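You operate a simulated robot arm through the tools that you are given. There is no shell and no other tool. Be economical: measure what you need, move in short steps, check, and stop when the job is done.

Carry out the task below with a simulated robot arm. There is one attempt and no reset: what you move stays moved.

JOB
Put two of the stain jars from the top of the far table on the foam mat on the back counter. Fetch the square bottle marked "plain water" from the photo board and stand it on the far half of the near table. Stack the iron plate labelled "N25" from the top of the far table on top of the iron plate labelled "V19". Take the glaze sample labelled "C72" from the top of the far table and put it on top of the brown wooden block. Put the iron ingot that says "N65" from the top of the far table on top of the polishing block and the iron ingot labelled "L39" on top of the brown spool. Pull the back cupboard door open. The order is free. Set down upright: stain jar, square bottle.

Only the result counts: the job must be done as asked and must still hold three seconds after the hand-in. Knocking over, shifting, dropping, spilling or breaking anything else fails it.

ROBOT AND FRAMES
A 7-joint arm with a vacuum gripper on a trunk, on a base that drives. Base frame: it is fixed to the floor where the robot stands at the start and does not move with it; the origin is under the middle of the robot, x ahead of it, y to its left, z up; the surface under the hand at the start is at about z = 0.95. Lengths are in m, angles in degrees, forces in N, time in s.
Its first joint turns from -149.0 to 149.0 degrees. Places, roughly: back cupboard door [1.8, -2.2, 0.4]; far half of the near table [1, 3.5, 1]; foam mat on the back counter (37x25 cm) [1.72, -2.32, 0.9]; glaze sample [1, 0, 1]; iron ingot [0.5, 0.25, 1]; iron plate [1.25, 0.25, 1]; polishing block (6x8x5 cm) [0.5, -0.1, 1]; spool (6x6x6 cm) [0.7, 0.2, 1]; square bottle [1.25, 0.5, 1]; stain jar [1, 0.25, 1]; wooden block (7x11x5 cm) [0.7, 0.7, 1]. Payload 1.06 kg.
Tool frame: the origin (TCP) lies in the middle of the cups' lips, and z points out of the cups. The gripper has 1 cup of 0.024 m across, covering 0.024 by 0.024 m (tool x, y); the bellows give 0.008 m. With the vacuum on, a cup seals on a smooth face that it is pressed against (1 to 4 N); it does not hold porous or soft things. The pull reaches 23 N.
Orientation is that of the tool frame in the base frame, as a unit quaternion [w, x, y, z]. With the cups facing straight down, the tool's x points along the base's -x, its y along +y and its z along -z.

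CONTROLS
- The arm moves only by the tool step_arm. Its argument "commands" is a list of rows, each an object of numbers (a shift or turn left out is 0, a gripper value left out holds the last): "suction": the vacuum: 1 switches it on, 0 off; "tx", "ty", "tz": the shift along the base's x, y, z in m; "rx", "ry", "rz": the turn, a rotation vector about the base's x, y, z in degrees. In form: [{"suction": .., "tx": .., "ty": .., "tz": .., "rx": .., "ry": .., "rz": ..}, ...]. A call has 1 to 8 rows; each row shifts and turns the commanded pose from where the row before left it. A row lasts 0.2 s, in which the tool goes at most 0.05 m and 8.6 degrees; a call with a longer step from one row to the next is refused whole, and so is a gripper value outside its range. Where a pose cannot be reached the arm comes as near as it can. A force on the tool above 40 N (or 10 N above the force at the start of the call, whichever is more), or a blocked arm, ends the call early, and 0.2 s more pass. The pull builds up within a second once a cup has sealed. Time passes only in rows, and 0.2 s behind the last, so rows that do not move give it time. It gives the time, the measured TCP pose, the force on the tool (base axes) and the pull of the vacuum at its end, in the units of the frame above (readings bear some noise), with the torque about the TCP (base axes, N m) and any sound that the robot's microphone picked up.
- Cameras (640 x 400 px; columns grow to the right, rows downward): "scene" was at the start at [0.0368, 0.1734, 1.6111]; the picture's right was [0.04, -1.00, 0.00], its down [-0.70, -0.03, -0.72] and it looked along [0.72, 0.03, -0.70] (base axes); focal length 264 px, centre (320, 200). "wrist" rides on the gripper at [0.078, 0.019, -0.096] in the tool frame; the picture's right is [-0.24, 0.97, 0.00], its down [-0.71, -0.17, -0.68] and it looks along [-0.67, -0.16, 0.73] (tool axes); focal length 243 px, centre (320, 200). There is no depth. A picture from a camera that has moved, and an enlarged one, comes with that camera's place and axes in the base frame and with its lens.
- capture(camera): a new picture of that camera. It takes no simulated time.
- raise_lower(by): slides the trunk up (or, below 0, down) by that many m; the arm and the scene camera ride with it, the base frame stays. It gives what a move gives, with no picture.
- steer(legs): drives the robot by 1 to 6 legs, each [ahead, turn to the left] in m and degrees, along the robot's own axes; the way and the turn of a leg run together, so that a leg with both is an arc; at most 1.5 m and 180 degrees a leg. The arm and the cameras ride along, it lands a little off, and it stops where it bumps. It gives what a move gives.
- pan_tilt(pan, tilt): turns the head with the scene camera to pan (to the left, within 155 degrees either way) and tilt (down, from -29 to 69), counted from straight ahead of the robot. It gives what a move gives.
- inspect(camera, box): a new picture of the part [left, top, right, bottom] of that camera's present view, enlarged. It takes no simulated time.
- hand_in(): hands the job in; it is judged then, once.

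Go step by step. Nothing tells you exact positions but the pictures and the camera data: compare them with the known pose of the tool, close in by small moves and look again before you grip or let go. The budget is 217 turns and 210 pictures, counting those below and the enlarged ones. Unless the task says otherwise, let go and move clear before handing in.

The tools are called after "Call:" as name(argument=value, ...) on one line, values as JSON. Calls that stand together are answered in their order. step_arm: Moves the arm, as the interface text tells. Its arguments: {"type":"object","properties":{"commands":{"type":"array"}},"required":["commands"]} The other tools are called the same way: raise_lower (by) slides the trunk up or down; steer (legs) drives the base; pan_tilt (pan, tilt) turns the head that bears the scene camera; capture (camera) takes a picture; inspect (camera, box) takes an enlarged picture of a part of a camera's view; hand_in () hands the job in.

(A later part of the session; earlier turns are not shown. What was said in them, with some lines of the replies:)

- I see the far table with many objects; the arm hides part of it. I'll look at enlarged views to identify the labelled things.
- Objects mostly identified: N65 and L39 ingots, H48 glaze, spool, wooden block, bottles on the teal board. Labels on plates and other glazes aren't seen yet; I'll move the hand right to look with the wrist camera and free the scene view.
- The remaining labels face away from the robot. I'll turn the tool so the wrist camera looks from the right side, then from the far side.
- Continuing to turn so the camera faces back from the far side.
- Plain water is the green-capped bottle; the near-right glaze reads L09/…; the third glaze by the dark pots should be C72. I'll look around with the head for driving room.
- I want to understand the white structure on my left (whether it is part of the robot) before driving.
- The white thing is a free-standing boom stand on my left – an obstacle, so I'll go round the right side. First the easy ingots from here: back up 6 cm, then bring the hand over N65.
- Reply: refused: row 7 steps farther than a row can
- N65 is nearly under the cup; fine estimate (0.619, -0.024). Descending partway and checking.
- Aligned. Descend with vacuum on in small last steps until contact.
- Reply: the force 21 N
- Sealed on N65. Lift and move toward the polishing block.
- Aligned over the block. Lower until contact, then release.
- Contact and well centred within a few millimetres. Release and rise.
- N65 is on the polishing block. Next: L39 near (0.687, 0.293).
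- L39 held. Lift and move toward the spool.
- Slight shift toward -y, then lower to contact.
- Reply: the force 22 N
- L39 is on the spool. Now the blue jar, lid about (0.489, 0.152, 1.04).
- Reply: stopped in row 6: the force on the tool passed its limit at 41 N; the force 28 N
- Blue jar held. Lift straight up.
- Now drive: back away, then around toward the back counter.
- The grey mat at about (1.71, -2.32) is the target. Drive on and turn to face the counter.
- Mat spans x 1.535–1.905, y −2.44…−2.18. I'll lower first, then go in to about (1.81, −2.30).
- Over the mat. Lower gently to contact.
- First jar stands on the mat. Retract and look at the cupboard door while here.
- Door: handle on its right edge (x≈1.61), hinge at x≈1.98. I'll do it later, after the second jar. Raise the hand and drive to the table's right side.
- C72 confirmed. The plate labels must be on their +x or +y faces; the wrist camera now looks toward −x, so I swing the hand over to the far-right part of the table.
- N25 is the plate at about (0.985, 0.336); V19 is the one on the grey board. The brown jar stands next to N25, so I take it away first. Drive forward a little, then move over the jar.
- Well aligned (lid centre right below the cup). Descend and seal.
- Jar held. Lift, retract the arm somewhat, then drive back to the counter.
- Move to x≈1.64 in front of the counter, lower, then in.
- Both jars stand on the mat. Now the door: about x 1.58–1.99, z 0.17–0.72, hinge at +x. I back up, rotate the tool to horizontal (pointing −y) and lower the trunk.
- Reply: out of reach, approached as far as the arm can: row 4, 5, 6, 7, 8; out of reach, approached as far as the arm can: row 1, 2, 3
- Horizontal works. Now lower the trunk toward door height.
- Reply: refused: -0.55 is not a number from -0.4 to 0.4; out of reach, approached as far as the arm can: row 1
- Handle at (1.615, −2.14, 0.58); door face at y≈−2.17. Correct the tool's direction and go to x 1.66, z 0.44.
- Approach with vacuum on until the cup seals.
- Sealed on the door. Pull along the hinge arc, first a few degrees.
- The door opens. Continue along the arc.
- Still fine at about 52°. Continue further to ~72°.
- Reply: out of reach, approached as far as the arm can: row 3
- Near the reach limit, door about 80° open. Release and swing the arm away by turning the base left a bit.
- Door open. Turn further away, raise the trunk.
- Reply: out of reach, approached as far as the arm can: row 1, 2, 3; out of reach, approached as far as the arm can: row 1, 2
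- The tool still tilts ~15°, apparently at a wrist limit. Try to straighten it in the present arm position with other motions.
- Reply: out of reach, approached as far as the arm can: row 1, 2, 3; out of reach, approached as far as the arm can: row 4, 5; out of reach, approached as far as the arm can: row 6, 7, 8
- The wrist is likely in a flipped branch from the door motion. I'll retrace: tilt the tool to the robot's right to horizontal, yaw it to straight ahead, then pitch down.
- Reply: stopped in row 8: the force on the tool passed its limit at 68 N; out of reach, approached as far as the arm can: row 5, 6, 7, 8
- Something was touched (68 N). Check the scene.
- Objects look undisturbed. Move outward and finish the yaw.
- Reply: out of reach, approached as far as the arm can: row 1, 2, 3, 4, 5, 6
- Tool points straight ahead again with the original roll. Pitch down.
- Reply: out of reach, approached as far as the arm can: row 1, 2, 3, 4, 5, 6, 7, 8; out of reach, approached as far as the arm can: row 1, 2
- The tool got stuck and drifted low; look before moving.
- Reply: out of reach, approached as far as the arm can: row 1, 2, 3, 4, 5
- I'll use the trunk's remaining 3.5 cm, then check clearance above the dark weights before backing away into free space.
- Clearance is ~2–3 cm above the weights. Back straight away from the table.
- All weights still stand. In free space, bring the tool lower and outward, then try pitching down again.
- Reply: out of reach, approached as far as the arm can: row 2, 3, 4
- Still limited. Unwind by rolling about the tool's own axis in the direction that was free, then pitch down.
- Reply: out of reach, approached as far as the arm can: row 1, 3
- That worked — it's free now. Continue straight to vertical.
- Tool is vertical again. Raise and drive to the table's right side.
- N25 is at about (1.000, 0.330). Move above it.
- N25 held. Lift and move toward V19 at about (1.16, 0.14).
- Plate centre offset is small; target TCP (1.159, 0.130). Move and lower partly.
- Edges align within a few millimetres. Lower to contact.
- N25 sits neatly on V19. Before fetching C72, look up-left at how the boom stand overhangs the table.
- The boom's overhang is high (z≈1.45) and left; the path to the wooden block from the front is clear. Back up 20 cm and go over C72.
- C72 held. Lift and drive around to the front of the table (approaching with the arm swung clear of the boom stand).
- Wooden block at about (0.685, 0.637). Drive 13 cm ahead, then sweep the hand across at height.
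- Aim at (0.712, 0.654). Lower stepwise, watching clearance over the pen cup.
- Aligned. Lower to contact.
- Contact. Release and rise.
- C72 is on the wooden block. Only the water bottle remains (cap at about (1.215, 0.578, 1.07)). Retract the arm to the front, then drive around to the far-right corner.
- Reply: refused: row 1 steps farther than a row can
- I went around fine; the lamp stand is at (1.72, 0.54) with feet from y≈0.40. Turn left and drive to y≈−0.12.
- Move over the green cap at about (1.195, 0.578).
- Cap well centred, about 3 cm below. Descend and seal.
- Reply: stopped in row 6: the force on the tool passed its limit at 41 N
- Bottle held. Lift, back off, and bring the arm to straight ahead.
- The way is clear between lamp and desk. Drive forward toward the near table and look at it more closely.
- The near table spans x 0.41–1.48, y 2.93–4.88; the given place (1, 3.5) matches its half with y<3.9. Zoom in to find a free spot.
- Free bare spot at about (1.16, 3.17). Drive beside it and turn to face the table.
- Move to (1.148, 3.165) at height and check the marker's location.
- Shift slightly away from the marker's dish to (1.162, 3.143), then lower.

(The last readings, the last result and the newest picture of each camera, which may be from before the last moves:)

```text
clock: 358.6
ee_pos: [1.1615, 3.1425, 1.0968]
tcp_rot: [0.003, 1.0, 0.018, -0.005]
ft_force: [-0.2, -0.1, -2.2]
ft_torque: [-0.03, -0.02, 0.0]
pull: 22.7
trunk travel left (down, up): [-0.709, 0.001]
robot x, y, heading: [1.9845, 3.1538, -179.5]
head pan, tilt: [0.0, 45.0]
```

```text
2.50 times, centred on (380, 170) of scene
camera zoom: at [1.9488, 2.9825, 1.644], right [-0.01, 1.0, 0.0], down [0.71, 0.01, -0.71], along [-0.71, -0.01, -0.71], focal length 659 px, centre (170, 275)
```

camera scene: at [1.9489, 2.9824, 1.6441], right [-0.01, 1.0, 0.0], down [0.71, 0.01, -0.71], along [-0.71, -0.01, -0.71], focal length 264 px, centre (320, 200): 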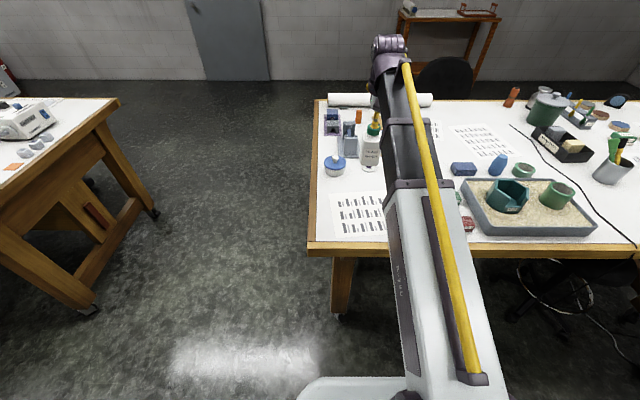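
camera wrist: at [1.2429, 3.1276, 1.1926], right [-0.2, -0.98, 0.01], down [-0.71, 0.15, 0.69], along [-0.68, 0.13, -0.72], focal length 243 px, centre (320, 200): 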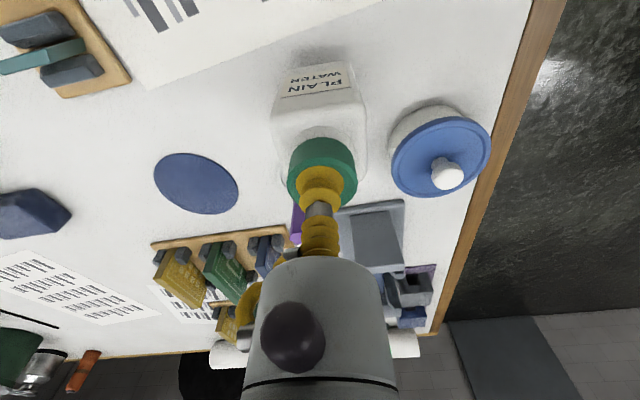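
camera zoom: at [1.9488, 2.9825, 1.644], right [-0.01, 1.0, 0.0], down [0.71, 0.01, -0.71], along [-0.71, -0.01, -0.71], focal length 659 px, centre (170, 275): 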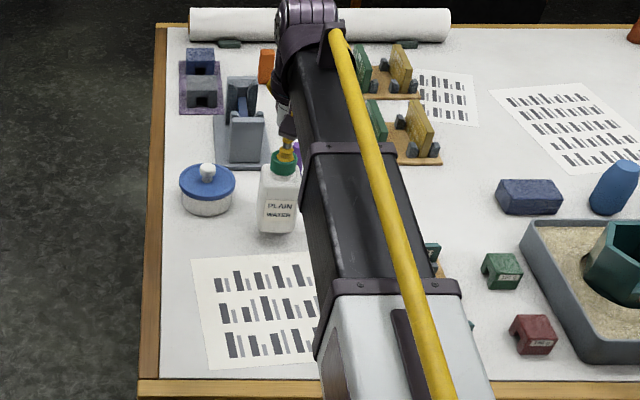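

Spot is clear. Lower gently to contact.

Call:
step_arm(commands=[{"tz": -0.012}, {"tz": -0.006}, {"tz": -0.004}, {"tz": -0.004}])

```text
clock: 359.6
ee_pos: [1.1623, 3.1416, 1.0741]
tcp_rot: [0.002, 1.0, 0.019, -0.006]
ft_force: [-3.6, -1.1, 17.0]
ft_torque: [0.05, -0.04, -0.08]
pull: 22.8
trunk travel left (down, up): [-0.709, 0.001]
robot x, y, heading: [1.9837, 3.1554, -179.7]
head pan, tilt: [0.0, 45.0]
```

Contact. Release slowly and rise.

Call:
step_arm(commands=[{"tz": 0.003}, {"suction": 0}, {}, {}, {}, {"tz": 0.01}, {"tz": 0.03}, {"tz": 0.045}])

Call:
step_arm(commands=[{"tz": 0.04}, {"tx": 0.045}, {"tx": 0.045}, {"tx": 0.03}])

Call:
capture(camera="wrist")

Call:
capture(camera="scene")

```text
clock: 361.4
ee_pos: [1.1616, 3.1413, 1.1603]
tcp_rot: [0.002, 1.0, 0.018, -0.004]
ft_force: [0.2, -0.8, 0.7]
ft_torque: [-0.02, 0.0, 0.0]
pull: 0.1
trunk travel left (down, up): [-0.709, 0.001]
robot x, y, heading: [1.9832, 3.1564, -179.6]
head pan, tilt: [0.0, 45.0]
```

```text
clock: 362.4
ee_pos: [1.2837, 3.1425, 1.2004]
tcp_rot: [0.003, 1.0, 0.018, -0.005]
ft_force: [-0.9, -0.2, -0.3]
ft_torque: [0.03, 0.03, 0.01]
pull: 0.0
trunk travel left (down, up): [-0.709, 0.001]
robot x, y, heading: [1.9843, 3.1539, -179.4]
head pan, tilt: [0.0, 45.0]
```

```text
71 pictures are left
camera wrist: at [1.3646, 3.1272, 1.2947], right [-0.2, -0.98, 0.01], down [-0.71, 0.15, 0.69], along [-0.68, 0.13, -0.72], focal length 243 px, centre (320, 200)
```

wrist: 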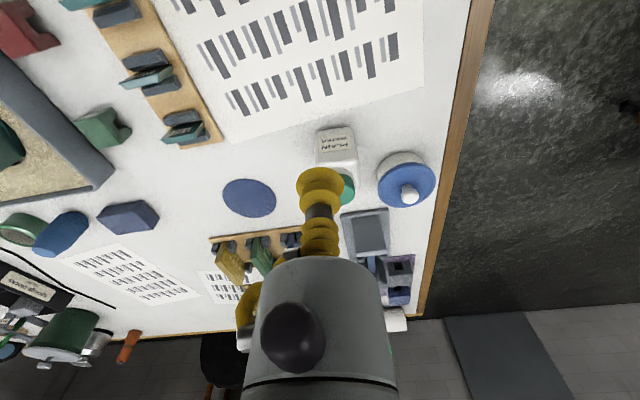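

```text
70 pictures are left
camera scene: at [1.9494, 2.9825, 1.644], right [-0.01, 1.0, 0.0], down [0.71, 0.01, -0.71], along [-0.71, -0.01, -0.71], focal length 264 px, centre (320, 200)
```

scene: 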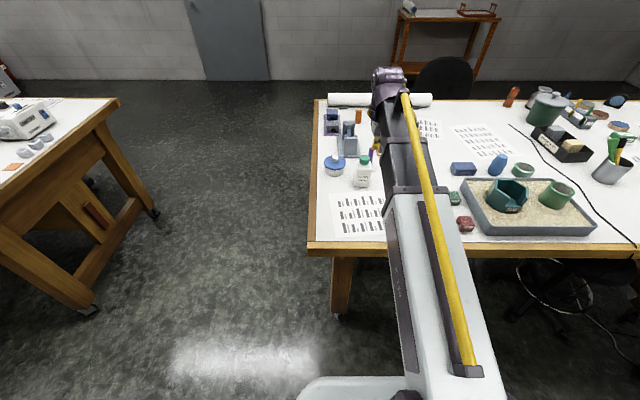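

The bottle stands upright on the near table. A final look back to check the door and the jars.

Call:
pan_tilt(pan=90, tilt=15)

Call:
inspect(camera="scene", box=[200, 120, 480, 290])

```text
clock: 364.0
ee_pos: [1.2827, 3.1423, 1.1999]
tcp_rot: [0.003, 1.0, 0.018, -0.005]
ft_force: [0.0, 0.7, -0.4]
ft_torque: [0.01, 0.0, 0.02]
pull: 0.0
trunk travel left (down, up): [-0.709, 0.001]
robot x, y, heading: [1.9845, 3.1521, -179.8]
head pan, tilt: [90.0, 15.0]
```

```text
2.29 times, centred on (340, 205) of scene
camera zoom: at [2.031, 2.8896, 1.6908], right [-1.0, -0.01, 0.0], down [0.0, 0.26, -0.97], along [0.01, -0.97, -0.26], focal length 602 px, centre (274, 189)
```

zoom: 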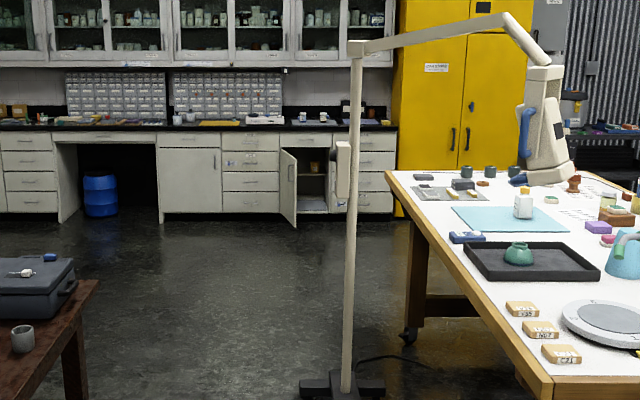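

The door is still open, the jars stand on the mat, and the stacks on the far table hold. The hand is clear, so I hand in.

Call:
hand_in()

```text
The job is handed in.
```

I finished every part of the job and handed it in; I haven't seen a verdict.

- **Stain jars:** the blue and brown jars stand upright on the grey foam mat on the back counter.
- **Square bottle:** the "plain water" bottle stands upright on the near table at about (1.16, 3.14). I took "far half" to mean the half nearer the far table, because the rough place you gave, (1, 3.5), falls there.
- **Iron plates:** N25 is on top of V19.
- **Glaze sample:** C72 is on the brown wooden block.
- **Iron ingots:** N65 is on the polishing block and L39 is on the brown spool.
- **Back cupboard door:** pulled open to roughly 80 degrees, and still open in the last picture before hand-in.

While I was turning the tool back upright after the door, one move over the far table stopped early when the force reached 68 N. It may have been the arm touching itself. I saw nothing shifted in the pictures after that.
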